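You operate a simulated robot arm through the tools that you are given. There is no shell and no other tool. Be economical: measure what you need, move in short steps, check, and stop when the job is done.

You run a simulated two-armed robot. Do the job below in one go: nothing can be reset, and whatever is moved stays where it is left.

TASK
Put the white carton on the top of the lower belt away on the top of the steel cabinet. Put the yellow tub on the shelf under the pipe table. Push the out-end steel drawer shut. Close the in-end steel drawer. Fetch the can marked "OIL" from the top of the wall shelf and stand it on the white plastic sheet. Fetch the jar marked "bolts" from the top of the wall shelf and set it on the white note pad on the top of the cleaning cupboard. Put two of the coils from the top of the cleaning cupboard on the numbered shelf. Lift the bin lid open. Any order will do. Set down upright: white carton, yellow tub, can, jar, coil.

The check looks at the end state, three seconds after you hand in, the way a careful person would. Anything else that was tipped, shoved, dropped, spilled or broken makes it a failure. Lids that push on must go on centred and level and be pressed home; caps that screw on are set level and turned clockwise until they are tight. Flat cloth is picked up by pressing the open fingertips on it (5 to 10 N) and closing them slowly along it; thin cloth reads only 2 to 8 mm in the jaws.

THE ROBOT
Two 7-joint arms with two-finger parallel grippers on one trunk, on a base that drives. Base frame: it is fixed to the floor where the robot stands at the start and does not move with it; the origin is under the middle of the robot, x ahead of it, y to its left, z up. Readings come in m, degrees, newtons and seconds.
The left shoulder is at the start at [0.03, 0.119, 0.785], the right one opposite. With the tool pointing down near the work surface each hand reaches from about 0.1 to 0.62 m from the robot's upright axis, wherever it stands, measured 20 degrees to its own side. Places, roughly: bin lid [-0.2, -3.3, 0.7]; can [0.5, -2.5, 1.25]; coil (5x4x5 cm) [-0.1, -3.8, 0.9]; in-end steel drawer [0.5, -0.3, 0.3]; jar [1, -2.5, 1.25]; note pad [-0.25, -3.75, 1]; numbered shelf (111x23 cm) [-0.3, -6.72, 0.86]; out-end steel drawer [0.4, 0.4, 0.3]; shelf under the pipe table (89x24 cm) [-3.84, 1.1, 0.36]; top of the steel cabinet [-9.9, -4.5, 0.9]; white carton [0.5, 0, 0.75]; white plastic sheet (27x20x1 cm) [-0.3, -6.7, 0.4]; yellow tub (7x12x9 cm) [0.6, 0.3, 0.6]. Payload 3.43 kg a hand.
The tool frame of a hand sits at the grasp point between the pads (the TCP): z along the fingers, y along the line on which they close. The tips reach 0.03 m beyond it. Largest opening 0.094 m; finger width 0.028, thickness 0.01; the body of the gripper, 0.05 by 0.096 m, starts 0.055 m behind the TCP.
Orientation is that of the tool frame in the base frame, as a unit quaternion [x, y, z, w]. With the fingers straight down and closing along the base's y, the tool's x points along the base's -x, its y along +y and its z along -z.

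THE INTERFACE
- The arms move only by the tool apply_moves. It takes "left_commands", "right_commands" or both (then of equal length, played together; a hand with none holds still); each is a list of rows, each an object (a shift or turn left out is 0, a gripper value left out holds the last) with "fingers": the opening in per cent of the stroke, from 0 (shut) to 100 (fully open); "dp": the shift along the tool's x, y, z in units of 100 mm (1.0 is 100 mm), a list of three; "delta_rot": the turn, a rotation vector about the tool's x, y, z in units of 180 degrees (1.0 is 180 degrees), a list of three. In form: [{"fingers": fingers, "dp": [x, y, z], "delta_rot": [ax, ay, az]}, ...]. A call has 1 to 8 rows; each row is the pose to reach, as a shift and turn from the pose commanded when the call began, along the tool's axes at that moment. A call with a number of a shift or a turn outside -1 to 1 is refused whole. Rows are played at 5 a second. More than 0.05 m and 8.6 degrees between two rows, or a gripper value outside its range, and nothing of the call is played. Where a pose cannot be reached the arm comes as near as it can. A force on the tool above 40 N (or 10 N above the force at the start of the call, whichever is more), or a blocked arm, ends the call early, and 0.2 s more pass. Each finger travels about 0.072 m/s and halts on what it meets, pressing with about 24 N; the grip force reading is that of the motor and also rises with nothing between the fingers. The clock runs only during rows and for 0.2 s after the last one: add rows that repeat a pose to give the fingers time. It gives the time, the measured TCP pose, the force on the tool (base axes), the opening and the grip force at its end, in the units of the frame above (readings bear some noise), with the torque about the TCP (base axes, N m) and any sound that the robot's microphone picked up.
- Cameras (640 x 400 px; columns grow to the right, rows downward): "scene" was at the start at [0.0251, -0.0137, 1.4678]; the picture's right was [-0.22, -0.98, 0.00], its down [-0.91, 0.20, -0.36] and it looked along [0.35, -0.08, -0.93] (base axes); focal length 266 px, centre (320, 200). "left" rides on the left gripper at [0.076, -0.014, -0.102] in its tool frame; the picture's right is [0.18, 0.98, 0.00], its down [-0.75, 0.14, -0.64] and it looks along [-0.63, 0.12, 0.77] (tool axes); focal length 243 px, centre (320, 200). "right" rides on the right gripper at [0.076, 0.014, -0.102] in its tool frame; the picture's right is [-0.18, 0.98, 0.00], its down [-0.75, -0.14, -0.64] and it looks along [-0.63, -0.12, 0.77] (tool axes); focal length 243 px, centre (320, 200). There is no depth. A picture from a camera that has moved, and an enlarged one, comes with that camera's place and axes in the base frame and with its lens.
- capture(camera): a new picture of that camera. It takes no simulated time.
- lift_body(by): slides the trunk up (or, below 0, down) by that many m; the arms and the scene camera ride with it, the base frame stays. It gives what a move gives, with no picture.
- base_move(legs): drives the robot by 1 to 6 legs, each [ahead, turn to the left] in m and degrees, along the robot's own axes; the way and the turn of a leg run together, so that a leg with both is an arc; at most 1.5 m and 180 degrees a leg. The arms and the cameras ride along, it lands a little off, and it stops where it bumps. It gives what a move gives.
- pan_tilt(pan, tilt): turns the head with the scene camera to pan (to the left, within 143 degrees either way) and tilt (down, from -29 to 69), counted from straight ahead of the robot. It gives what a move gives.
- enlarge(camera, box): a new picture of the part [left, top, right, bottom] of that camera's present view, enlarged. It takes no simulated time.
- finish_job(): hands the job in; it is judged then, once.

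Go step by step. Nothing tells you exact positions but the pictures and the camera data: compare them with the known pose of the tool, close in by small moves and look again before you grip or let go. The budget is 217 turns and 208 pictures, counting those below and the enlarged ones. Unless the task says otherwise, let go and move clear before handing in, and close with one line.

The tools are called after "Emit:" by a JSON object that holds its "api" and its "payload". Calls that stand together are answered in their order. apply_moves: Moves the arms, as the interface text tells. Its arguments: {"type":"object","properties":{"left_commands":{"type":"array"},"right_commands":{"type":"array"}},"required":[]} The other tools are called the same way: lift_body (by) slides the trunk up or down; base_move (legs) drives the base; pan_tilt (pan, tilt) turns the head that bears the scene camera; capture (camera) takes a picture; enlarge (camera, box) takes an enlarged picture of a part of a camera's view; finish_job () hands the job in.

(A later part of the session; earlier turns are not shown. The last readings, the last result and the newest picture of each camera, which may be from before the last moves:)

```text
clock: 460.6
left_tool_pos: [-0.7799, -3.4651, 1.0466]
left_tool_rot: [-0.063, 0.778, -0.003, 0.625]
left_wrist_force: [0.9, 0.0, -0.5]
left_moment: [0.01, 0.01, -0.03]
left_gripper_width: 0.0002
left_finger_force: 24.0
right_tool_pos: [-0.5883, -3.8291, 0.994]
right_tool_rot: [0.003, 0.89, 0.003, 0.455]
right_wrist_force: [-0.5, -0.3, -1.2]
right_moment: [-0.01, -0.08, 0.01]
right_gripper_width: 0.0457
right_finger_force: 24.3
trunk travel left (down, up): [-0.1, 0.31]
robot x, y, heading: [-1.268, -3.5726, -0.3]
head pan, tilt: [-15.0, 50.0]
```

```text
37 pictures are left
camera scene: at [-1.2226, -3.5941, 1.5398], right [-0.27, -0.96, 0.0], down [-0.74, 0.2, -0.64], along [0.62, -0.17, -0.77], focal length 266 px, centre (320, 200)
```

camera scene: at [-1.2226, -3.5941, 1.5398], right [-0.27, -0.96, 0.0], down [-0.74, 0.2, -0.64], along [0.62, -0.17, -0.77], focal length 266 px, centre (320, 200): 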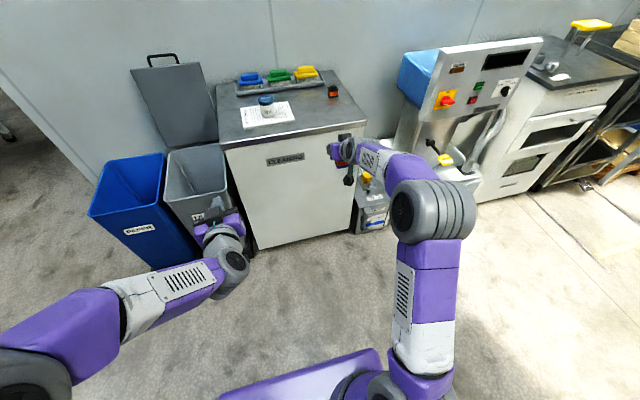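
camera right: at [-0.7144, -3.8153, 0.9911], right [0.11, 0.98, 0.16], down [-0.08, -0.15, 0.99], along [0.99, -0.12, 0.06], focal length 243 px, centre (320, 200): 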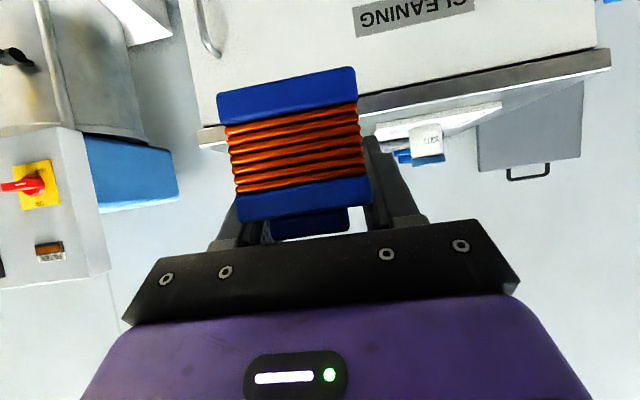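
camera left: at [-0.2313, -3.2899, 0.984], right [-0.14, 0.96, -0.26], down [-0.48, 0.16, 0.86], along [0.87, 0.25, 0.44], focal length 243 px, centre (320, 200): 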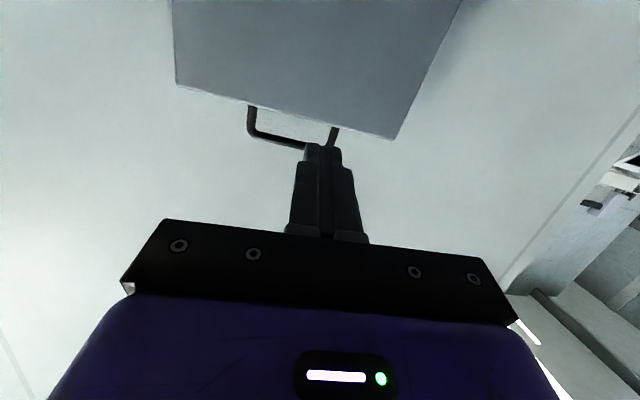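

Second coil held; jar, lid and remaining coil look fine. Folding the right arm and driving to the rack.

Emit:
{"api": "apply_moves", "payload": {"right_commands": [{"dp": [0.23, 0, -0.32]}, {"dp": [0.46, 0, -0.64]}, {"dp": [0.7, 0, -0.97]}]}}

Emit:
{"api": "apply_moves", "payload": {"right_commands": [{"dp": [0.23, 0, -0.32]}, {"dp": [0.46, 0, -0.64]}, {"dp": [0.7, 0, -0.97]}]}}

Emit:
{"api": "base_move", "payload": {"legs": [[0.1, 0], [0, -90], [1.4, 0], [1.38, 0], [0, 90]]}}

Emit:
{"api": "pan_tilt", "payload": {"pan": -10, "tilt": 45}}

Emit:
{"api": "capture", "payload": {"camera": "scene"}}

Emit:
{"api": "capture", "payload": {"camera": "right"}}

```text
clock: 461.4
left_tool_pos: [-0.7806, -3.4664, 1.0474]
left_tool_rot: [-0.065, 0.778, -0.002, 0.625]
left_wrist_force: [0.5, 0.4, -0.2]
left_moment: [-0.05, -0.02, 0.0]
left_gripper_width: 0.0
left_finger_force: 24.6
right_tool_pos: [-0.7092, -3.8293, 0.9923]
right_tool_rot: [0.001, 0.89, 0.005, 0.456]
right_wrist_force: [-0.1, -0.7, -2.3]
right_moment: [0.01, -0.06, -0.03]
right_gripper_width: 0.0459
right_finger_force: 23.7
trunk travel left (down, up): [-0.1, 0.31]
robot x, y, heading: [-1.2681, -3.5711, -0.4]
head pan, tilt: [-15.0, 50.0]
```

```text
clock: 462.1
left_tool_pos: [-0.7806, -3.4652, 1.0474]
left_tool_rot: [-0.064, 0.778, -0.002, 0.625]
left_wrist_force: [0.0, -0.7, 0.6]
left_moment: [0.01, 0.01, -0.01]
left_gripper_width: 0.0002
left_finger_force: 24.4
right_tool_pos: [-0.8289, -3.8297, 0.9924]
right_tool_rot: [0.002, 0.89, 0.005, 0.455]
right_wrist_force: [-0.5, -0.2, -1.7]
right_moment: [-0.02, -0.07, -0.01]
right_gripper_width: 0.0457
right_finger_force: 23.7
trunk travel left (down, up): [-0.1, 0.31]
robot x, y, heading: [-1.2656, -3.5685, -0.2]
head pan, tilt: [-15.0, 50.0]
```

```text
clock: 484.1
left_tool_pos: [-0.71, -6.2543, 1.048]
left_tool_rot: [-0.065, 0.778, -0.002, 0.624]
left_wrist_force: [-0.2, 0.2, -0.9]
left_moment: [0.01, 0.0, 0.03]
left_gripper_width: 0.0
left_finger_force: 24.3
right_tool_pos: [-0.7566, -6.6204, 0.9923]
right_tool_rot: [0.0, 0.89, 0.005, 0.456]
right_wrist_force: [-0.7, -0.3, -1.9]
right_moment: [0.0, -0.06, -0.01]
right_gripper_width: 0.0457
right_finger_force: 24.4
trunk travel left (down, up): [-0.1, 0.31]
robot x, y, heading: [-1.1937, -6.3671, -0.4]
head pan, tilt: [-15.0, 50.0]
```

```text
clock: 484.7
left_tool_pos: [-0.7091, -6.254, 1.0472]
left_tool_rot: [-0.064, 0.778, -0.002, 0.625]
left_wrist_force: [0.5, 0.3, 0.9]
left_moment: [-0.03, -0.02, 0.03]
left_gripper_width: 0.0002
left_finger_force: 23.9
right_tool_pos: [-0.7583, -6.6203, 0.9924]
right_tool_rot: [0.001, 0.89, 0.005, 0.456]
right_wrist_force: [0.1, -0.2, -1.1]
right_moment: [0.03, -0.08, 0.0]
right_gripper_width: 0.0455
right_finger_force: 24.4
trunk travel left (down, up): [-0.1, 0.31]
robot x, y, heading: [-1.1983, -6.3634, -0.3]
head pan, tilt: [-10.0, 45.0]
```

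```text
36 pictures are left
camera scene: at [-1.1458, -6.3786, 1.5466], right [-0.18, -0.98, 0.0], down [-0.7, 0.13, -0.71], along [0.7, -0.13, -0.71], focal length 266 px, centre (320, 200)
```

scene: 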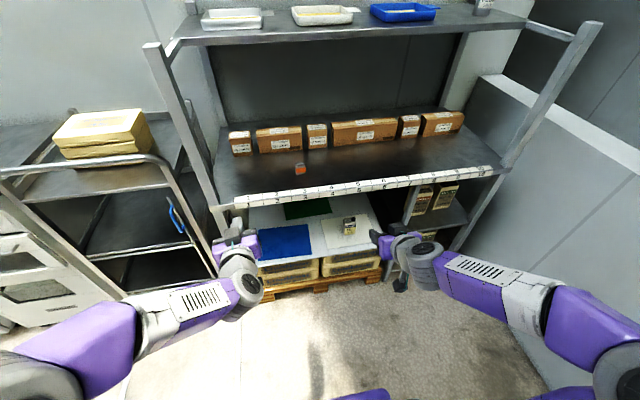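

```text
35 pictures are left
camera right: at [-0.8827, -6.6066, 0.9898], right [0.1, 0.98, 0.16], down [-0.08, -0.15, 0.99], along [0.99, -0.12, 0.06], focal length 243 px, centre (320, 200)
```

right: 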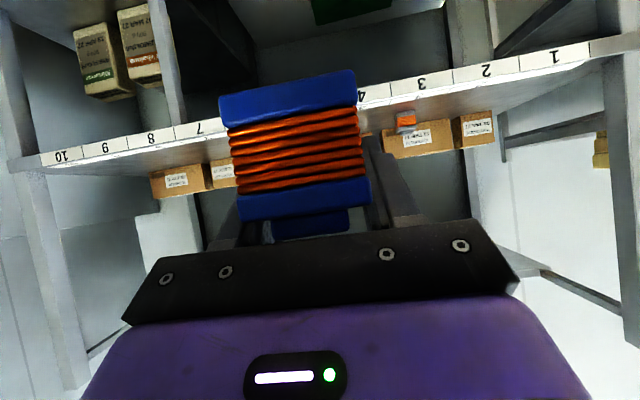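

The rack's in place; free spot at "5–6" (y≈−6.62). Fold the left back a bit and drive in.

Emit:
{"api": "apply_moves", "payload": {"left_commands": [{"dp": [0, -0.2, -0.3]}, {"dp": [0, -0.4, -0.6]}, {"dp": [0, -0.5, -0.8]}]}}

Emit:
{"api": "base_move", "payload": {"legs": [[0.33, 0]]}}

Emit:
{"api": "apply_moves", "payload": {"right_commands": [{"dp": [-0.13, 0, 0.22]}, {"dp": [-0.25, 0, 0.43]}, {"dp": [-0.3, 0, 0.65]}]}}

Emit:
{"api": "capture", "payload": {"camera": "right"}}

Emit:
{"api": "capture", "payload": {"camera": "scene"}}

```text
clock: 485.5
left_tool_pos: [-0.783, -6.3107, 1.0675]
left_tool_rot: [-0.065, 0.778, -0.001, 0.625]
left_wrist_force: [0.5, -0.4, -1.0]
left_moment: [0.01, 0.01, 0.0]
left_gripper_width: 0.0
left_finger_force: 24.0
right_tool_pos: [-0.7571, -6.6202, 0.9927]
right_tool_rot: [0.001, 0.89, 0.004, 0.455]
right_wrist_force: [0.1, -0.4, -1.2]
right_moment: [-0.03, -0.03, -0.03]
right_gripper_width: 0.0461
right_finger_force: 23.7
trunk travel left (down, up): [-0.1, 0.31]
robot x, y, heading: [-1.1998, -6.3611, -0.3]
head pan, tilt: [-10.0, 45.0]
```

```text
clock: 487.7
left_tool_pos: [-0.4489, -6.3123, 1.0668]
left_tool_rot: [-0.065, 0.779, -0.002, 0.624]
left_wrist_force: [1.2, -0.1, 0.0]
left_moment: [0.01, -0.01, -0.01]
left_gripper_width: 0.0
left_finger_force: 23.0
right_tool_pos: [-0.4244, -6.6222, 0.9915]
right_tool_rot: [0.001, 0.89, 0.004, 0.455]
right_wrist_force: [0.3, -0.2, -1.4]
right_moment: [-0.01, -0.04, -0.02]
right_gripper_width: 0.046
right_finger_force: 24.0
trunk travel left (down, up): [-0.1, 0.31]
robot x, y, heading: [-0.8605, -6.364, -0.4]
head pan, tilt: [-10.0, 45.0]
```

```text
clock: 488.5
left_tool_pos: [-0.4494, -6.3122, 1.0685]
left_tool_rot: [-0.065, 0.778, -0.001, 0.625]
left_wrist_force: [-0.3, 0.0, 0.2]
left_moment: [-0.05, -0.02, 0.03]
left_gripper_width: 0.0002
left_finger_force: 24.3
right_tool_pos: [-0.3542, -6.6231, 0.9779]
right_tool_rot: [0.0, 0.891, 0.006, 0.454]
right_wrist_force: [-0.2, 0.1, -1.4]
right_moment: [0.02, -0.07, -0.02]
right_gripper_width: 0.0458
right_finger_force: 24.4
trunk travel left (down, up): [-0.1, 0.31]
robot x, y, heading: [-0.8636, -6.3652, -0.4]
head pan, tilt: [-10.0, 45.0]
```

```text
34 pictures are left
camera right: at [-0.4791, -6.6089, 0.9752], right [0.11, 0.98, 0.16], down [-0.08, -0.15, 0.99], along [0.99, -0.12, 0.06], focal length 243 px, centre (320, 200)
```

right: 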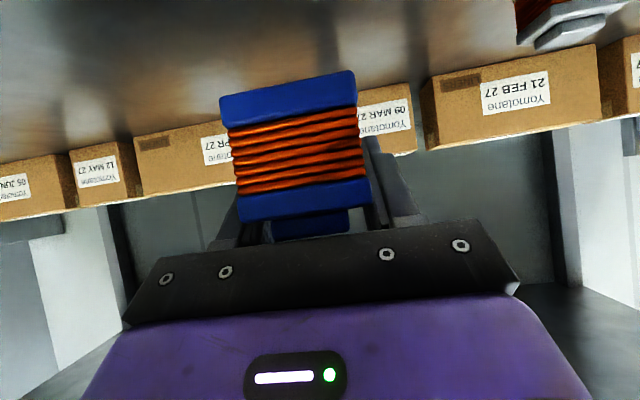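

```text
33 pictures are left
camera scene: at [-0.8123, -6.3803, 1.5466], right [-0.18, -0.98, 0.0], down [-0.7, 0.13, -0.71], along [0.7, -0.13, -0.71], focal length 266 px, centre (320, 200)
```

scene: 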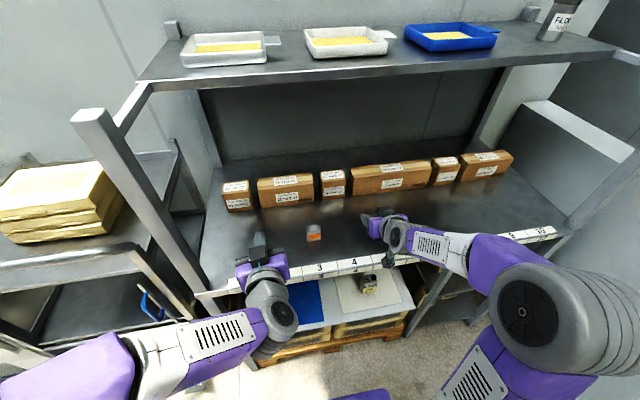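

Emit:
{"api": "apply_moves", "payload": {"right_commands": [{"dp": [-0.1, 0, 0.25]}, {"dp": [-0.03, 0, 0.5]}, {"dp": [0.06, 0, 0.75]}, {"dp": [0.06, 0, 1.0]}]}}

Emit:
{"api": "capture", "payload": {"camera": "right"}}

```text
clock: 489.5
left_tool_pos: [-0.4485, -6.312, 1.0684]
left_tool_rot: [-0.065, 0.778, -0.002, 0.624]
left_wrist_force: [-0.7, -0.4, 0.7]
left_moment: [0.01, 0.01, 0.03]
left_gripper_width: 0.0
left_finger_force: 23.5
right_tool_pos: [-0.275, -6.6197, 0.9148]
right_tool_rot: [0.002, 0.89, 0.004, 0.455]
right_wrist_force: [0.5, 0.0, -1.9]
right_moment: [0.01, -0.02, -0.02]
right_gripper_width: 0.0459
right_finger_force: 23.3
trunk travel left (down, up): [-0.1, 0.31]
robot x, y, heading: [-0.8647, -6.3626, -0.1]
head pan, tilt: [-10.0, 45.0]
```

```text
32 pictures are left
camera right: at [-0.4012, -6.6073, 0.9123], right [0.1, 0.98, 0.16], down [-0.08, -0.15, 0.99], along [0.99, -0.12, 0.06], focal length 243 px, centre (320, 200)
```

right: 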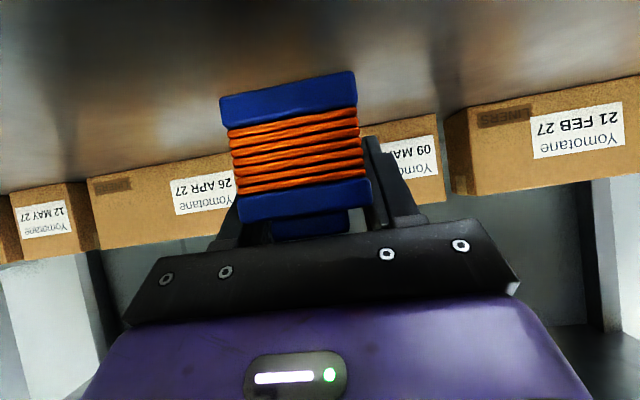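

Lowering in small steps to contact (expected TCP z≈0.894).

Emit:
{"api": "apply_moves", "payload": {"right_commands": [{"dp": [0.05, 0, 0.035]}, {"dp": [0.1, 0, 0.07]}, {"dp": [0.1, 0, 0.07]}]}}

Emit:
{"api": "apply_moves", "payload": {"right_commands": [{"dp": [0.02, 0, 0.015]}, {"dp": [0.032, 0, 0.023]}, {"dp": [0.032, 0, 0.023]}]}}

Emit:
{"api": "apply_moves", "payload": {"right_commands": [{"dp": [0.016, 0, 0.012]}, {"dp": [0.024, 0, 0.018]}, {"dp": [0.024, 0, 0.018]}]}}

Emit:
{"api": "apply_moves", "payload": {"right_commands": [{"dp": [0.016, 0, 0.012]}, {"dp": [0.024, 0, 0.018]}, {"dp": [0.024, 0, 0.018]}]}}

```text
clock: 490.3
left_tool_pos: [-0.4499, -6.3126, 1.0673]
left_tool_rot: [-0.065, 0.778, -0.001, 0.625]
left_wrist_force: [-0.6, -0.5, 0.4]
left_moment: [0.0, -0.04, 0.0]
left_gripper_width: 0.0
left_finger_force: 24.1
right_tool_pos: [-0.2767, -6.6201, 0.902]
right_tool_rot: [0.001, 0.89, 0.004, 0.455]
right_wrist_force: [-0.3, -0.1, -1.9]
right_moment: [-0.02, -0.06, 0.0]
right_gripper_width: 0.0459
right_finger_force: 23.6
trunk travel left (down, up): [-0.1, 0.31]
robot x, y, heading: [-0.8618, -6.3634, -0.3]
head pan, tilt: [-10.0, 45.0]
```

```text
clock: 491.1
left_tool_pos: [-0.4505, -6.3117, 1.0682]
left_tool_rot: [-0.065, 0.778, -0.001, 0.625]
left_wrist_force: [0.7, 0.6, 0.1]
left_moment: [0.01, -0.01, 0.0]
left_gripper_width: 0.0
left_finger_force: 24.1
right_tool_pos: [-0.2768, -6.6213, 0.8993]
right_tool_rot: [0.001, 0.89, 0.004, 0.455]
right_wrist_force: [-0.3, 0.3, -1.3]
right_moment: [-0.01, -0.07, 0.03]
right_gripper_width: 0.0457
right_finger_force: 24.4
trunk travel left (down, up): [-0.1, 0.31]
robot x, y, heading: [-0.8632, -6.3662, -0.5]
head pan, tilt: [-10.0, 45.0]
```

```text
clock: 491.9
left_tool_pos: [-0.4502, -6.3111, 1.068]
left_tool_rot: [-0.065, 0.778, -0.001, 0.625]
left_wrist_force: [0.1, 0.5, 0.3]
left_moment: [0.0, 0.02, 0.0]
left_gripper_width: 0.0
left_finger_force: 23.8
right_tool_pos: [-0.277, -6.6208, 0.8963]
right_tool_rot: [0.002, 0.89, 0.005, 0.455]
right_wrist_force: [0.2, -0.6, -1.6]
right_moment: [-0.02, -0.06, 0.0]
right_gripper_width: 0.0457
right_finger_force: 24.4
trunk travel left (down, up): [-0.1, 0.31]
robot x, y, heading: [-0.8658, -6.3627, -0.3]
head pan, tilt: [-10.0, 45.0]
```

```text
clock: 492.7
left_tool_pos: [-0.4503, -6.3121, 1.0668]
left_tool_rot: [-0.065, 0.778, -0.001, 0.625]
left_wrist_force: [0.0, 0.6, 0.2]
left_moment: [-0.04, 0.01, 0.0]
left_gripper_width: 0.0001
left_finger_force: 23.7
right_tool_pos: [-0.2762, -6.6208, 0.8926]
right_tool_rot: [0.001, 0.89, 0.004, 0.455]
right_wrist_force: [0.0, 0.1, -1.6]
right_moment: [-0.04, -0.04, 0.0]
right_gripper_width: 0.0459
right_finger_force: 24.1
trunk travel left (down, up): [-0.1, 0.31]
robot x, y, heading: [-0.8634, -6.3653, -0.4]
head pan, tilt: [-10.0, 45.0]
```

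Emit:
{"api": "apply_moves", "payload": {"right_commands": [{"dp": [0.016, 0, 0.012]}, {"dp": [0.024, 0, 0.018]}, {"dp": [0.024, 0, 0.018]}]}}

Emit:
{"api": "apply_moves", "payload": {"right_commands": [{"dp": [0.016, 0, 0.012]}, {"dp": [0.024, 0, 0.018]}, {"dp": [0.024, 0, 0.018]}]}}

Emit:
{"api": "capture", "payload": {"camera": "right"}}

```text
clock: 493.5
left_tool_pos: [-0.4501, -6.3129, 1.0689]
left_tool_rot: [-0.065, 0.778, -0.002, 0.625]
left_wrist_force: [0.4, 0.4, -0.7]
left_moment: [0.01, -0.01, -0.03]
left_gripper_width: 0.0
left_finger_force: 24.0
right_tool_pos: [-0.2763, -6.6201, 0.8917]
right_tool_rot: [0.001, 0.888, 0.005, 0.459]
right_wrist_force: [1.4, -1.8, 16.4]
right_moment: [-0.02, 0.83, 0.1]
right_gripper_width: 0.0458
right_finger_force: 23.7
trunk travel left (down, up): [-0.1, 0.31]
robot x, y, heading: [-0.8657, -6.3581, 0.0]
head pan, tilt: [-10.0, 45.0]
```

```text
clock: 494.3
left_tool_pos: [-0.4509, -6.3118, 1.0688]
left_tool_rot: [-0.064, 0.778, -0.003, 0.625]
left_wrist_force: [-0.2, 1.1, 0.2]
left_moment: [0.02, -0.05, -0.01]
left_gripper_width: 0.0001
left_finger_force: 23.7
right_tool_pos: [-0.2762, -6.6203, 0.8897]
right_tool_rot: [0.001, 0.889, 0.004, 0.458]
right_wrist_force: [2.8, -2.8, 21.9]
right_moment: [-0.18, 0.39, 0.01]
right_gripper_width: 0.0461
right_finger_force: 23.7
trunk travel left (down, up): [-0.1, 0.31]
robot x, y, heading: [-0.8643, -6.3686, -0.6]
head pan, tilt: [-10.0, 45.0]
```

```text
31 pictures are left
camera right: at [-0.4024, -6.6064, 0.8859], right [0.1, 0.98, 0.16], down [-0.08, -0.15, 0.99], along [0.99, -0.12, 0.07], focal length 243 px, centre (320, 200)
```

right: 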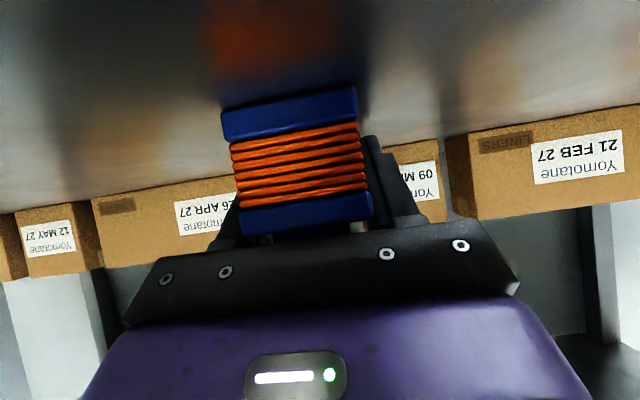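

Contact with the shelf. Ease up 4 mm, open, withdraw.

Emit:
{"api": "apply_moves", "payload": {"right_commands": [{"dp": [-0.03, 0, -0.022]}, {"dp": [-0.03, 0, -0.022]}]}}

Emit:
{"api": "apply_moves", "payload": {"right_commands": [{"fingers": 52}, {"fingers": 60}, {"fingers": 68}, {"fingers": 78}, {"fingers": 78}]}}

Emit:
{"api": "apply_moves", "payload": {"right_commands": [{"dp": [0.15, 0, -0.2]}, {"dp": [0.29, 0, -0.4]}, {"dp": [0.44, 0, -0.6]}, {"dp": [0.58, 0, -0.8]}]}}

Emit:
{"api": "capture", "payload": {"camera": "right"}}

Emit:
{"api": "base_move", "payload": {"legs": [[-0.5, 0]]}}

Emit:
{"api": "capture", "payload": {"camera": "scene"}}

```text
clock: 494.9
left_tool_pos: [-0.4506, -6.3126, 1.068]
left_tool_rot: [-0.066, 0.778, -0.001, 0.625]
left_wrist_force: [-0.7, 0.0, -0.5]
left_moment: [0.01, 0.01, 0.01]
left_gripper_width: 0.0001
left_finger_force: 23.3
right_tool_pos: [-0.2768, -6.62, 0.8893]
right_tool_rot: [0.001, 0.891, 0.004, 0.454]
right_wrist_force: [2.0, -0.5, 5.0]
right_moment: [-0.22, -0.23, 0.02]
right_gripper_width: 0.0457
right_finger_force: 24.2
trunk travel left (down, up): [-0.1, 0.31]
robot x, y, heading: [-0.8602, -6.3647, -0.1]
head pan, tilt: [-10.0, 45.0]
```

```text
clock: 496.1
left_tool_pos: [-0.4503, -6.3122, 1.0684]
left_tool_rot: [-0.064, 0.778, -0.002, 0.625]
left_wrist_force: [1.2, -0.5, -0.2]
left_moment: [0.0, -0.01, -0.01]
left_gripper_width: 0.0
left_finger_force: 23.5
right_tool_pos: [-0.2768, -6.6197, 0.8907]
right_tool_rot: [0.0, 0.89, 0.005, 0.455]
right_wrist_force: [-0.8, 0.1, 0.1]
right_moment: [0.01, -0.01, -0.04]
right_gripper_width: 0.0735
right_finger_force: 0.0
trunk travel left (down, up): [-0.1, 0.31]
robot x, y, heading: [-0.864, -6.3673, -0.3]
head pan, tilt: [-10.0, 45.0]
```

```text
clock: 497.1
left_tool_pos: [-0.4507, -6.311, 1.067]
left_tool_rot: [-0.064, 0.778, -0.002, 0.625]
left_wrist_force: [-0.3, -0.2, -0.6]
left_moment: [0.03, -0.01, 0.0]
left_gripper_width: 0.0001
left_finger_force: 24.4
right_tool_pos: [-0.3768, -6.6217, 0.8895]
right_tool_rot: [0.001, 0.89, 0.005, 0.456]
right_wrist_force: [-0.6, 0.5, 0.8]
right_moment: [-0.02, -0.03, -0.02]
right_gripper_width: 0.0734
right_finger_force: 0.0
trunk travel left (down, up): [-0.1, 0.31]
robot x, y, heading: [-0.8632, -6.363, -0.6]
head pan, tilt: [-10.0, 45.0]
```

```text
30 pictures are left
camera right: at [-0.5018, -6.6072, 0.8874], right [0.1, 0.98, 0.16], down [-0.08, -0.15, 0.99], along [0.99, -0.12, 0.06], focal length 243 px, centre (320, 200)
```

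right: 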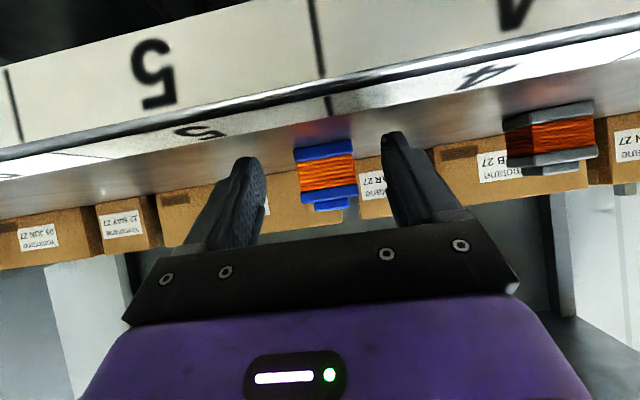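

```text
clock: 500.1
left_tool_pos: [-0.9537, -6.3101, 1.0678]
left_tool_rot: [-0.066, 0.778, -0.001, 0.625]
left_wrist_force: [0.2, 0.2, 0.4]
left_moment: [0.01, -0.01, 0.0]
left_gripper_width: 0.0
left_finger_force: 23.8
right_tool_pos: [-0.8783, -6.6187, 0.8907]
right_tool_rot: [-0.001, 0.89, 0.006, 0.456]
right_wrist_force: [-0.3, 0.0, -0.6]
right_moment: [-0.02, -0.03, 0.02]
right_gripper_width: 0.0733
right_finger_force: 0.0
trunk travel left (down, up): [-0.1, 0.31]
robot x, y, heading: [-1.3654, -6.3655, -0.1]
head pan, tilt: [-10.0, 45.0]
```

```text
29 pictures are left
camera scene: at [-1.3173, -6.3782, 1.5467], right [-0.18, -0.98, 0.0], down [-0.7, 0.12, -0.71], along [0.7, -0.12, -0.71], focal length 266 px, centre (320, 200)
```

scene: 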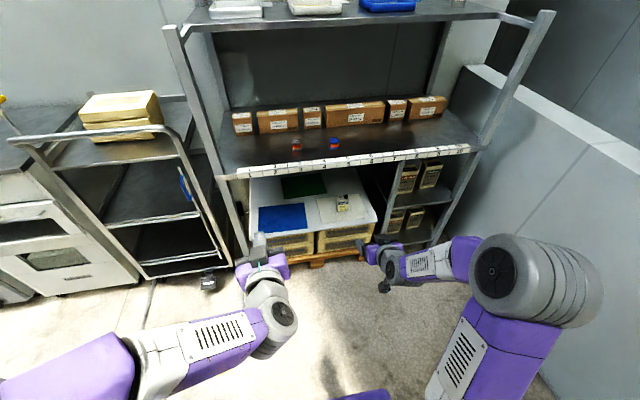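

All placed items stand. I have budget left, so I'll drive back to double-check that both drawers are fully shut.

Emit:
{"api": "base_move", "payload": {"legs": [[0, 90], [1.5, 0], [1.5, 0], [1.5, 0], [1.5, 0], [0, -90]]}}

Emit:
{"api": "pan_tilt", "payload": {"pan": 0, "tilt": 35}}

Emit:
{"api": "capture", "payload": {"camera": "scene"}}

Emit:
{"api": "enlarge", "payload": {"camera": "scene", "box": [160, 160, 500, 330]}}

```text
clock: 536.2
left_tool_pos: [-0.9086, -0.3161, 1.0691]
left_tool_rot: [-0.065, 0.778, -0.001, 0.624]
left_wrist_force: [0.5, 0.8, 0.1]
left_moment: [0.0, -0.01, -0.02]
left_gripper_width: 0.0002
left_finger_force: 23.8
right_tool_pos: [-0.835, -0.6244, 0.8895]
right_tool_rot: [0.0, 0.89, 0.005, 0.456]
right_wrist_force: [-0.5, -0.5, 0.3]
right_moment: [0.01, 0.0, -0.02]
right_gripper_width: 0.0731
right_finger_force: 0.1
trunk travel left (down, up): [-0.1, 0.31]
robot x, y, heading: [-1.322, -0.3668, -0.1]
head pan, tilt: [-10.0, 45.0]
```

```text
clock: 536.9
left_tool_pos: [-0.9088, -0.3159, 1.0674]
left_tool_rot: [-0.064, 0.778, -0.002, 0.625]
left_wrist_force: [0.1, 0.0, 0.2]
left_moment: [-0.01, -0.03, -0.03]
left_gripper_width: 0.0001
left_finger_force: 24.6
right_tool_pos: [-0.835, -0.6253, 0.8897]
right_tool_rot: [0.0, 0.89, 0.005, 0.455]
right_wrist_force: [-0.4, 0.0, -0.1]
right_moment: [0.01, 0.01, 0.0]
right_gripper_width: 0.0735
right_finger_force: 0.0
trunk travel left (down, up): [-0.1, 0.31]
robot x, y, heading: [-1.3243, -0.3679, -0.3]
head pan, tilt: [0.0, 35.0]
```

```text
28 pictures are left
camera scene: at [-1.2643, -0.371, 1.5614], right [0.0, -1.0, 0.0], down [-0.57, 0.0, -0.82], along [0.82, 0.0, -0.57], focal length 266 px, centre (320, 200)
```

scene: 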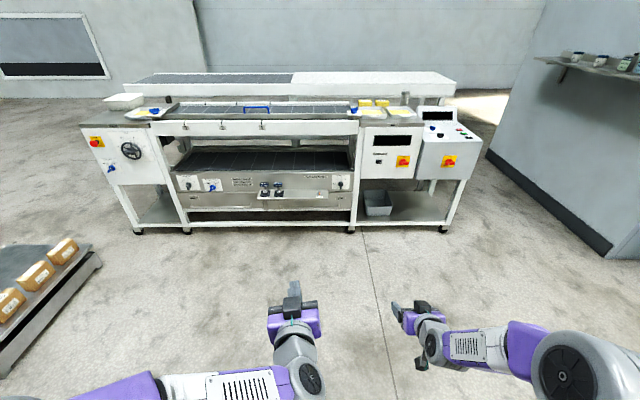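

```text
1.88 times, centred on (330, 245) of scene
camera zoom: at [-1.2643, -0.371, 1.5614], right [0.0, -1.0, 0.0], down [-0.57, 0.0, -0.82], along [0.82, 0.0, -0.57], focal length 500 px, centre (301, 115)
```

zoom: 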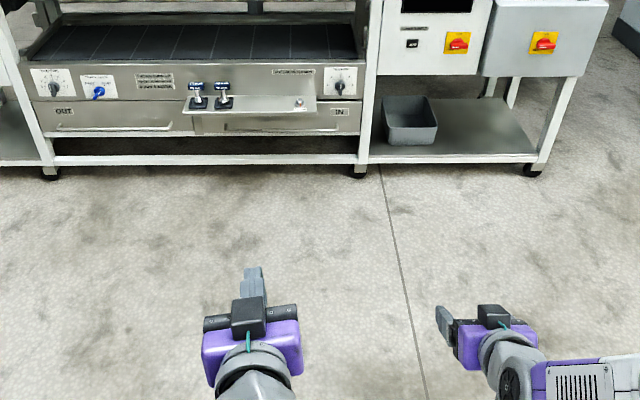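

Emit:
{"api": "enlarge", "payload": {"camera": "scene", "box": [170, 165, 370, 255]}}

```text
3.20 times, centred on (270, 210) of scene
camera zoom: at [-1.2643, -0.371, 1.5614], right [0.0, -1.0, 0.0], down [-0.57, 0.0, -0.82], along [0.82, 0.0, -0.57], focal length 850 px, centre (480, 168)
```

zoom: 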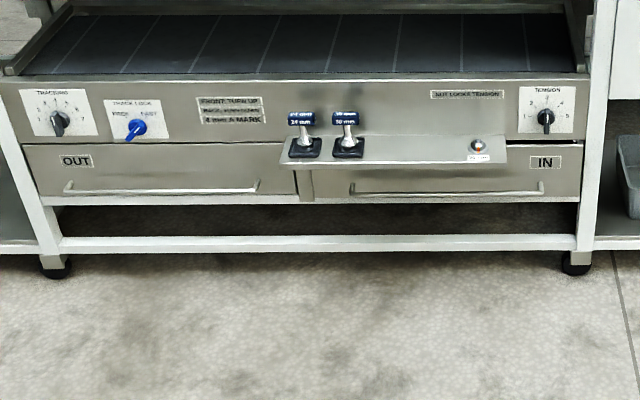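

There's a dark line above the IN drawer; zooming closer to compare both.

Emit:
{"api": "enlarge", "payload": {"camera": "scene", "box": [315, 195, 365, 235]}}

Emit:
{"api": "enlarge", "payload": {"camera": "scene", "box": [170, 195, 270, 235]}}

```text
10.00 times, centred on (340, 215) of scene
camera zoom: at [-1.2643, -0.371, 1.5614], right [0.0, -1.0, 0.0], down [-0.57, 0.0, -0.82], along [0.82, 0.0, -0.57], focal length 2655 px, centre (120, 50)
```

zoom: 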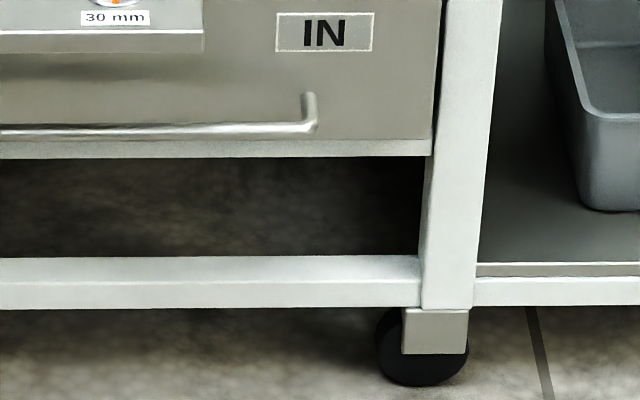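

```text
6.40 times, centred on (220, 215) of scene
camera zoom: at [-1.2643, -0.371, 1.5614], right [0.0, -1.0, 0.0], down [-0.57, 0.0, -0.82], along [0.82, 0.0, -0.57], focal length 1699 px, centre (960, 104)
```

zoom: 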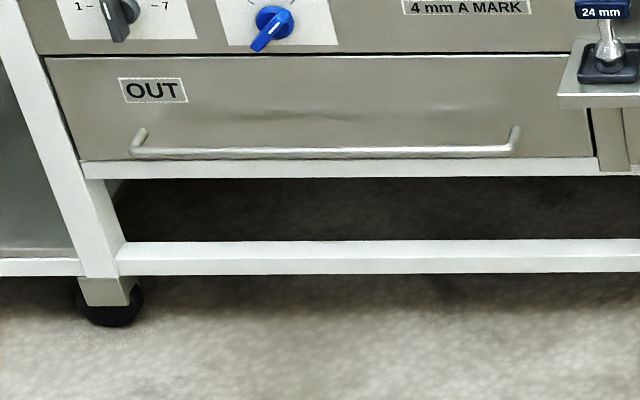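

The IN drawer seems ~8 mm proud compared with OUT. I'll push it again: lower the trunk, bring the right hand in line (y≈−0.29), flatter again.

Emit:
{"api": "lift_body", "payload": {"by": -0.31}}

Emit:
{"api": "apply_moves", "payload": {"right_commands": [{"dp": [0.18, 0.3, 0.13], "fingers": 0}, {"dp": [0.37, 0.6, 0.27]}, {"dp": [0.55, 0.9, 0.4]}], "left_commands": [{"dp": [0, 0.3, 0]}, {"dp": [0, 0.6, 0]}, {"dp": [0, 0.9, 0]}]}}

Emit:
{"api": "apply_moves", "payload": {"right_commands": [{"dp": [0.18, 0.3, 0.13]}, {"dp": [0.37, 0.6, 0.27]}, {"dp": [0.55, 0.9, 0.4]}], "left_commands": [{"dp": [0, 0.3, 0]}, {"dp": [0, 0.6, 0]}, {"dp": [0, 0.9, 0]}]}}

Emit:
{"api": "apply_moves", "payload": {"right_commands": [{"dp": [0.18, 0.25, 0.13], "delta_rot": [0, -0.022, 0]}, {"dp": [0.37, 0.5, 0.27], "delta_rot": [0, -0.045, 0]}, {"dp": [0.55, 0.75, 0.4], "delta_rot": [0, -0.067, 0]}]}}

Emit:
{"api": "base_move", "payload": {"legs": [[0, 3.6], [1.1, 0], [0, -3.4]]}}

Emit:
{"api": "capture", "payload": {"camera": "right"}}

Emit:
{"api": "capture", "payload": {"camera": "scene"}}

```text
clock: 538.3
left_tool_pos: [-0.9089, -0.3166, 0.9684]
left_tool_rot: [-0.065, 0.777, -0.001, 0.626]
left_wrist_force: [0.3, 0.2, 0.1]
left_moment: [0.01, 0.0, 0.01]
left_gripper_width: 0.0
left_finger_force: 24.0
right_tool_pos: [-0.8344, -0.6242, 0.7899]
right_tool_rot: [0.0, 0.89, 0.005, 0.455]
right_wrist_force: [0.0, 0.6, -1.2]
right_moment: [-0.04, 0.0, 0.05]
right_gripper_width: 0.0732
right_finger_force: 0.0
right hand out of reach, approached as far as the arm can: row 1
trunk travel left (down, up): [0.0, 0.41]
robot x, y, heading: [-1.3259, -0.3683, -0.1]
head pan, tilt: [0.0, 35.0]
```

```text
clock: 539.1
left_tool_pos: [-0.8973, -0.2335, 0.9774]
left_tool_rot: [-0.065, 0.779, -0.002, 0.623]
left_wrist_force: [-0.7, -0.1, 0.4]
left_moment: [0.0, 0.02, 0.03]
left_gripper_width: 0.0
left_finger_force: 24.2
left hand out of reach, approached as far as the arm can: row 2, 3
right_tool_pos: [-0.834, -0.533, 0.7224]
right_tool_rot: [0.0, 0.89, 0.004, 0.455]
right_wrist_force: [0.8, 0.3, 0.1]
right_moment: [-0.01, -0.03, -0.02]
right_gripper_width: 0.0
right_finger_force: 24.4
trunk travel left (down, up): [0.0, 0.41]
robot x, y, heading: [-1.3212, -0.3716, -0.5]
head pan, tilt: [0.0, 35.0]
```

```text
clock: 539.9
left_tool_pos: [-0.8939, -0.1416, 0.9774]
left_tool_rot: [-0.065, 0.778, -0.001, 0.625]
left_wrist_force: [-0.4, -0.5, 0.7]
left_moment: [-0.02, 0.01, -0.01]
left_gripper_width: 0.0
left_finger_force: 23.7
left hand out of reach, approached as far as the arm can: row 1, 2, 3
right_tool_pos: [-0.8339, -0.4427, 0.6556]
right_tool_rot: [0.0, 0.89, 0.005, 0.456]
right_wrist_force: [0.1, 0.0, 0.3]
right_moment: [-0.02, 0.02, -0.01]
right_gripper_width: 0.0001
right_finger_force: 24.3
trunk travel left (down, up): [0.0, 0.41]
robot x, y, heading: [-1.3227, -0.368, -0.3]
head pan, tilt: [0.0, 35.0]
```

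```text
clock: 540.7
left_tool_pos: [-0.8932, -0.1424, 0.979]
left_tool_rot: [-0.065, 0.779, -0.002, 0.624]
left_wrist_force: [0.4, 0.2, -0.4]
left_moment: [-0.01, 0.0, -0.01]
left_gripper_width: 0.0
left_finger_force: 23.7
right_tool_pos: [-0.8358, -0.368, 0.5888]
right_tool_rot: [0.002, 0.837, 0.004, 0.548]
right_wrist_force: [0.3, 0.3, 0.4]
right_moment: [0.03, 0.05, -0.01]
right_gripper_width: 0.0
right_finger_force: 24.4
trunk travel left (down, up): [0.0, 0.41]
robot x, y, heading: [-1.3238, -0.3705, -0.2]
head pan, tilt: [0.0, 35.0]
```

```text
clock: 547.1
left_tool_pos: [0.198, -0.0632, 0.9796]
left_tool_rot: [-0.072, 0.778, 0.004, 0.625]
left_wrist_force: [-0.2, -0.6, 0.6]
left_moment: [0.03, 0.0, -0.03]
left_gripper_width: 0.0
left_finger_force: 24.2
right_tool_pos: [0.2602, -0.2868, 0.5887]
right_tool_rot: [-0.007, 0.838, 0.01, 0.546]
right_wrist_force: [0.5, 0.2, -0.2]
right_moment: [-0.01, -0.05, 0.0]
right_gripper_width: 0.0
right_finger_force: 23.9
trunk travel left (down, up): [0.0, 0.41]
robot x, y, heading: [-0.226, -0.2953, 0.7]
head pan, tilt: [0.0, 35.0]
```

```text
23 pictures are left
camera right: at [0.1375, -0.2754, 0.5588], right [0.05, 0.98, 0.18], down [-0.28, -0.16, 0.95], along [0.96, -0.1, 0.27], focal length 243 px, centre (320, 200)
```

right: 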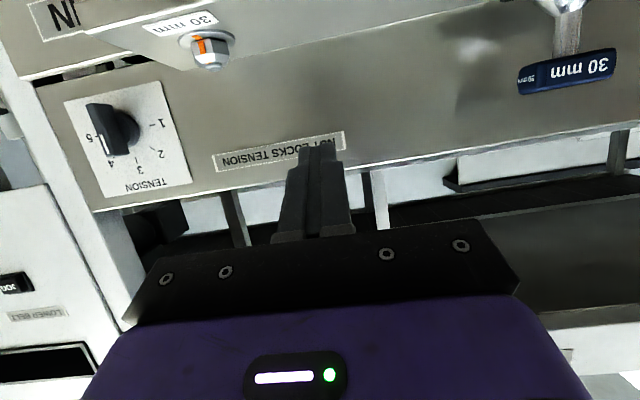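

```text
22 pictures are left
camera scene: at [-0.1687, -0.2978, 1.4615], right [0.01, -1.0, 0.0], down [-0.57, -0.01, -0.82], along [0.82, 0.01, -0.57], focal length 266 px, centre (320, 200)
```

scene: 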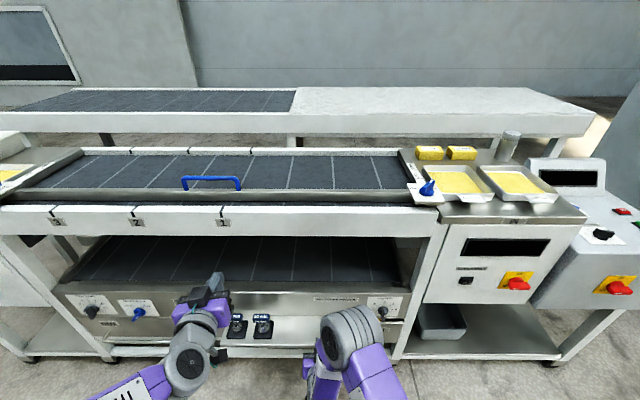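

Trunk only had 0.1 m left to go down; I'll lower the right arm the rest (staying in front of the plate), then push.

Emit:
{"api": "apply_moves", "payload": {"right_commands": [{"dp": [0.33, 0, 0.07]}, {"dp": [0.66, 0, 0.15]}, {"dp": [0.99, 0, 0.22]}]}}

Emit:
{"api": "apply_moves", "payload": {"right_commands": [{"dp": [0.33, 0, 0.07]}, {"dp": [0.66, 0, 0.15]}, {"dp": [0.99, 0, 0.22]}]}}

Emit:
{"api": "apply_moves", "payload": {"right_commands": [{"dp": [0.1, 0, 0.04]}, {"dp": [0.15, 0, 0.06]}]}}

Emit:
{"api": "capture", "payload": {"camera": "right"}}

```text
clock: 548.0
left_tool_pos: [0.1982, -0.0635, 0.9792]
left_tool_rot: [-0.073, 0.778, 0.005, 0.625]
left_wrist_force: [-0.5, -0.6, -0.1]
left_moment: [-0.03, -0.02, -0.02]
left_gripper_width: 0.0003
left_finger_force: 24.2
right_tool_pos: [0.2405, -0.286, 0.4876]
right_tool_rot: [-0.007, 0.837, 0.011, 0.547]
right_wrist_force: [1.1, -0.4, 0.5]
right_moment: [-0.01, -0.01, 0.05]
right_gripper_width: 0.0001
right_finger_force: 24.1
trunk travel left (down, up): [0.0, 0.41]
robot x, y, heading: [-0.2303, -0.2998, 1.0]
head pan, tilt: [0.0, 35.0]
```

```text
clock: 548.8
left_tool_pos: [0.1976, -0.0626, 0.9783]
left_tool_rot: [-0.072, 0.778, 0.004, 0.624]
left_wrist_force: [0.1, -0.4, -0.7]
left_moment: [0.01, 0.02, 0.0]
left_gripper_width: 0.0001
left_finger_force: 23.7
right_tool_pos: [0.22, -0.2858, 0.3887]
right_tool_rot: [-0.007, 0.837, 0.01, 0.547]
right_wrist_force: [0.8, -0.4, -0.1]
right_moment: [0.01, 0.03, 0.02]
right_gripper_width: 0.0001
right_finger_force: 23.7
trunk travel left (down, up): [0.0, 0.41]
robot x, y, heading: [-0.2286, -0.2985, 1.0]
head pan, tilt: [0.0, 35.0]
```

```text
clock: 549.4
left_tool_pos: [0.1989, -0.0627, 0.9786]
left_tool_rot: [-0.072, 0.778, 0.004, 0.625]
left_wrist_force: [-0.1, -0.8, -1.1]
left_moment: [-0.01, -0.01, 0.0]
left_gripper_width: 0.0
left_finger_force: 24.0
right_tool_pos: [0.2195, -0.2851, 0.3731]
right_tool_rot: [-0.006, 0.838, 0.01, 0.546]
right_wrist_force: [-0.2, 0.0, 0.0]
right_moment: [-0.02, -0.01, 0.03]
right_gripper_width: 0.0
right_finger_force: 23.6
trunk travel left (down, up): [0.0, 0.41]
robot x, y, heading: [-0.229, -0.2971, 0.9]
head pan, tilt: [0.0, 35.0]
```

```text
21 pictures are left
camera right: at [0.0971, -0.2739, 0.3441], right [0.05, 0.98, 0.18], down [-0.28, -0.16, 0.95], along [0.96, -0.1, 0.27], focal length 243 px, centre (320, 200)
```

right: 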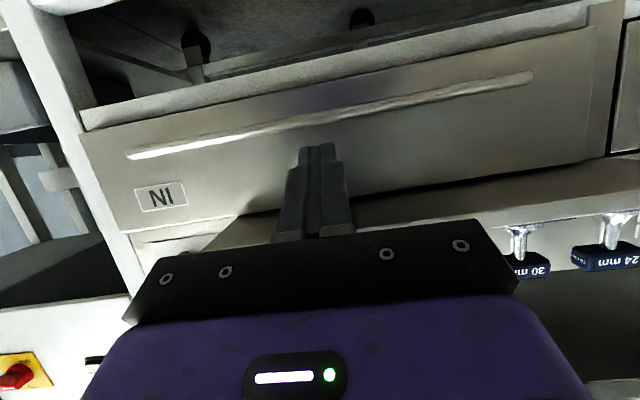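

Emit:
{"api": "apply_moves", "payload": {"right_commands": [{"dp": [-0.13, 0, 0.31]}, {"dp": [-0.27, 0, 0.61]}, {"dp": [-0.4, 0, 0.92]}, {"dp": [-0.5, 0, 1.0]}]}}

Emit:
{"api": "apply_moves", "payload": {"right_commands": [{"dp": [-0.07, 0, 0.15]}, {"dp": [-0.13, 0, 0.29]}, {"dp": [-0.17, 0, 0.38]}, {"dp": [-0.2, 0, 0.45]}, {"dp": [-0.23, 0, 0.51]}, {"dp": [-0.26, 0, 0.57]}, {"dp": [-0.29, 0, 0.63]}, {"dp": [-0.32, 0, 0.69]}]}}

Emit:
{"api": "enlarge", "payload": {"camera": "right", "box": [0, 0, 640, 400]}}

```text
clock: 550.4
left_tool_pos: [0.1981, -0.0627, 0.9792]
left_tool_rot: [-0.072, 0.778, 0.005, 0.625]
left_wrist_force: [-0.5, 0.2, 0.4]
left_moment: [-0.03, 0.01, 0.0]
left_gripper_width: 0.0
left_finger_force: 24.0
right_tool_pos: [0.3321, -0.2832, 0.3782]
right_tool_rot: [-0.007, 0.838, 0.01, 0.546]
right_wrist_force: [0.0, -0.8, 0.5]
right_moment: [-0.02, 0.03, 0.0]
right_gripper_width: 0.0
right_finger_force: 23.7
trunk travel left (down, up): [0.0, 0.41]
robot x, y, heading: [-0.2302, -0.2964, 0.7]
head pan, tilt: [0.0, 35.0]
```

```text
clock: 551.4
left_tool_pos: [0.1986, -0.0641, 0.9788]
left_tool_rot: [-0.072, 0.778, 0.004, 0.625]
left_wrist_force: [0.2, 0.0, -0.5]
left_moment: [0.03, 0.01, 0.01]
left_gripper_width: 0.0
left_finger_force: 23.4
right_tool_pos: [0.3707, -0.2837, 0.3707]
right_tool_rot: [-0.009, 0.845, 0.011, 0.534]
right_wrist_force: [-0.1, 0.0, -2.5]
right_moment: [0.08, -0.15, 0.0]
right_gripper_width: 0.0
right_finger_force: 24.1
right hand out of reach, approached as far as the arm can: row 4, 5
trunk travel left (down, up): [0.0, 0.41]
robot x, y, heading: [-0.2246, -0.2939, 0.6]
head pan, tilt: [0.0, 35.0]
stopped in row 5 (right hand): the force on the tool passed its limit at 50 N (the readings are from after the stop); the commanded pose is now the measured one
```

```text
1.00 times, centred on (320, 200) of right (not enlarged: the box is as wide or as high as the picture)
camera zoom: at [0.2484, -0.2716, 0.3451], right [0.05, 0.98, 0.17], down [-0.25, -0.16, 0.96], along [0.97, -0.1, 0.24], focal length 243 px, centre (320, 200)
```

zoom: 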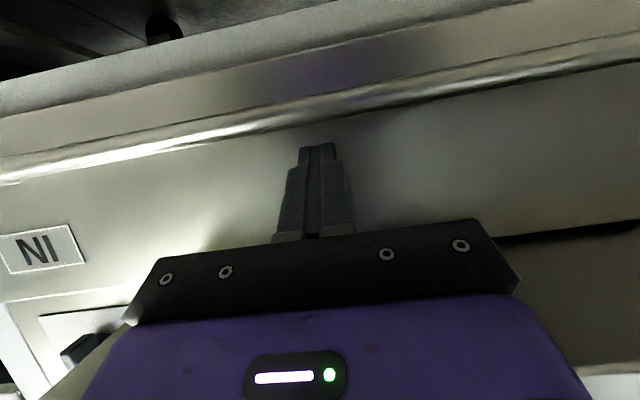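

The arm was at its reach limit. I'll retract a little, drive 12 cm closer, and push again.

Emit:
{"api": "apply_moves", "payload": {"right_commands": [{"dp": [0.2, 0, -0.45]}, {"dp": [0.43, 0, -0.9]}]}}

Emit:
{"api": "apply_moves", "payload": {"right_commands": [{"dp": [0.2, 0, -0.4]}, {"dp": [0.3, 0, -0.6]}]}}

Emit:
{"api": "base_move", "payload": {"legs": [[0.12, 0]]}}

Emit:
{"api": "apply_moves", "payload": {"right_commands": [{"dp": [-0.07, 0, 0.13]}, {"dp": [-0.11, 0, 0.22]}, {"dp": [-0.14, 0, 0.28]}, {"dp": [-0.17, 0, 0.34]}, {"dp": [-0.2, 0, 0.4]}, {"dp": [-0.23, 0, 0.46]}, {"dp": [-0.26, 0, 0.52]}, {"dp": [-0.29, 0, 0.58]}]}}

```text
refused: row 2 steps farther than a row can; nothing moved
```

```text
clock: 552.0
left_tool_pos: [0.1976, -0.0619, 0.9794]
left_tool_rot: [-0.072, 0.778, 0.004, 0.625]
left_wrist_force: [1.3, -0.8, -0.1]
left_moment: [0.02, 0.03, -0.02]
left_gripper_width: 0.0
left_finger_force: 23.9
right_tool_pos: [0.3055, -0.2845, 0.3704]
right_tool_rot: [-0.009, 0.844, 0.01, 0.535]
right_wrist_force: [0.2, 0.2, 0.0]
right_moment: [0.02, 0.04, -0.03]
right_gripper_width: 0.0
right_finger_force: 24.0
trunk travel left (down, up): [0.0, 0.41]
robot x, y, heading: [-0.2279, -0.2952, 0.9]
head pan, tilt: [0.0, 35.0]
```

```text
clock: 553.3
left_tool_pos: [0.3121, -0.0615, 0.978]
left_tool_rot: [-0.072, 0.778, 0.004, 0.624]
left_wrist_force: [-0.3, -0.5, -0.6]
left_moment: [0.02, 0.04, 0.03]
left_gripper_width: 0.0
left_finger_force: 24.0
right_tool_pos: [0.4064, -0.2827, 0.3605]
right_tool_rot: [-0.009, 0.851, 0.009, 0.525]
right_wrist_force: [0.3, -1.0, -0.2]
right_moment: [0.01, -0.02, 0.03]
right_gripper_width: 0.0
right_finger_force: 23.6
trunk travel left (down, up): [0.0, 0.41]
robot x, y, heading: [-0.1138, -0.2964, 1.0]
head pan, tilt: [0.0, 35.0]
stopped in leg 1: the force on the tool passed its limit at 104 N (the readings are from after the stop); the commanded pose is now the measured one
```

```text
clock: 553.7
left_tool_pos: [0.3107, -0.0621, 0.9778]
left_tool_rot: [-0.072, 0.778, 0.004, 0.624]
left_wrist_force: [-0.1, 0.1, 0.5]
left_moment: [0.01, -0.01, 0.04]
left_gripper_width: 0.0
left_finger_force: 24.2
right_tool_pos: [0.4072, -0.2829, 0.3532]
right_tool_rot: [-0.012, 0.856, 0.011, 0.517]
right_wrist_force: [-4.2, -0.4, 0.9]
right_moment: [0.02, -0.01, -0.04]
right_gripper_width: 0.0002
right_finger_force: 24.2
trunk travel left (down, up): [0.0, 0.41]
robot x, y, heading: [-0.1159, -0.2924, 0.3]
head pan, tilt: [0.0, 35.0]
stopped in row 1 (right hand): the force on the tool passed its limit at 93 N (the readings are from after the stop); the commanded pose is now the measured one
```

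That push was firm (≈100 N), so the drawer must be at its stop. Withdraw and compare the two fronts again.

Emit:
{"api": "apply_moves", "payload": {"right_commands": [{"dp": [0.15, 0, -0.3]}, {"dp": [0.3, 0, -0.6]}, {"dp": [0.45, 0, -0.9]}]}}

Emit:
{"api": "base_move", "payload": {"legs": [[-0.75, 0]]}}

Emit:
{"api": "pan_tilt", "payload": {"pan": 16, "tilt": 40}}

Emit:
{"api": "capture", "payload": {"camera": "scene"}}

Emit:
{"api": "enlarge", "payload": {"camera": "scene", "box": [160, 170, 480, 290]}}

```text
clock: 554.5
left_tool_pos: [0.3107, -0.0624, 0.9777]
left_tool_rot: [-0.072, 0.778, 0.004, 0.624]
left_wrist_force: [-0.7, -0.5, -0.3]
left_moment: [0.02, 0.02, -0.01]
left_gripper_width: 0.0
left_finger_force: 24.1
right_tool_pos: [0.305, -0.2848, 0.3565]
right_tool_rot: [-0.01, 0.857, 0.01, 0.515]
right_wrist_force: [-0.4, 0.3, 5.6]
right_moment: [0.04, -0.1, -0.01]
right_gripper_width: 0.0
right_finger_force: 24.0
trunk travel left (down, up): [0.0, 0.41]
robot x, y, heading: [-0.1182, -0.2936, 1.0]
head pan, tilt: [0.0, 35.0]
```

```text
clock: 558.5
left_tool_pos: [-0.4349, -0.0727, 0.9778]
left_tool_rot: [-0.071, 0.778, 0.003, 0.624]
left_wrist_force: [0.2, -0.6, 0.0]
left_moment: [0.01, -0.01, -0.03]
left_gripper_width: 0.0
left_finger_force: 24.4
right_tool_pos: [-0.4378, -0.2931, 0.3572]
right_tool_rot: [-0.01, 0.856, 0.009, 0.517]
right_wrist_force: [0.2, 0.3, 0.6]
right_moment: [0.03, 0.03, -0.01]
right_gripper_width: 0.0002
right_finger_force: 23.9
trunk travel left (down, up): [0.0, 0.41]
robot x, y, heading: [-0.8607, -0.305, 0.6]
head pan, tilt: [0.0, 35.0]
```

```text
clock: 559.3
left_tool_pos: [-0.4343, -0.0716, 0.9772]
left_tool_rot: [-0.071, 0.779, 0.003, 0.624]
left_wrist_force: [-0.3, 0.2, -0.5]
left_moment: [-0.02, 0.0, -0.01]
left_gripper_width: 0.0001
left_finger_force: 24.0
right_tool_pos: [-0.4371, -0.2958, 0.3573]
right_tool_rot: [-0.01, 0.856, 0.01, 0.517]
right_wrist_force: [1.1, -0.6, -0.3]
right_moment: [0.02, 0.0, -0.03]
right_gripper_width: 0.0
right_finger_force: 24.7
trunk travel left (down, up): [0.0, 0.41]
robot x, y, heading: [-0.8592, -0.3025, 0.3]
head pan, tilt: [16.0, 40.0]
```

```text
19 pictures are left
camera scene: at [-0.8089, -0.2814, 1.4539], right [0.28, -0.96, 0.0], down [-0.62, -0.18, -0.77], along [0.73, 0.22, -0.64], focal length 266 px, centre (320, 200)
```

scene: 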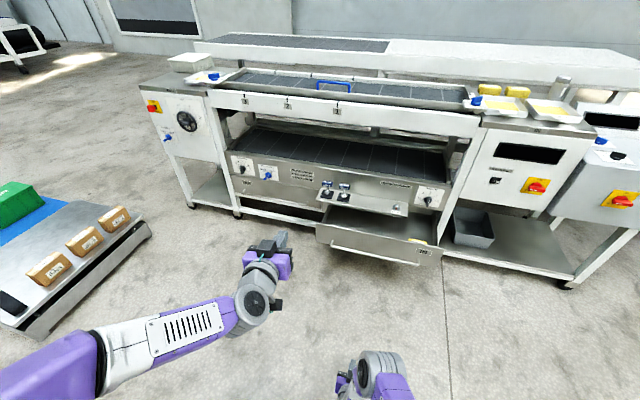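

```text
2.00 times, centred on (320, 230) of scene
camera zoom: at [-0.8089, -0.2814, 1.4539], right [0.28, -0.96, 0.0], down [-0.62, -0.18, -0.77], along [0.73, 0.22, -0.64], focal length 531 px, centre (320, 140)
```

zoom: 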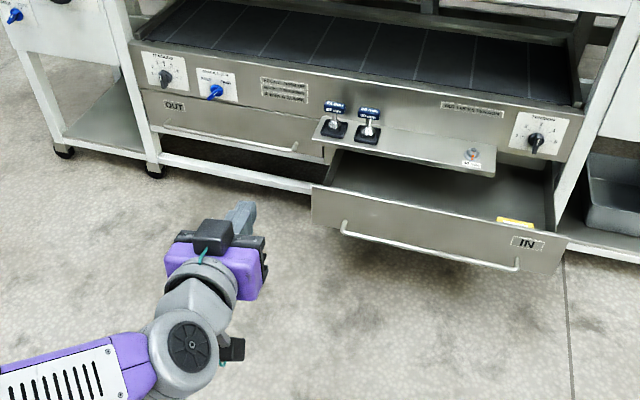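

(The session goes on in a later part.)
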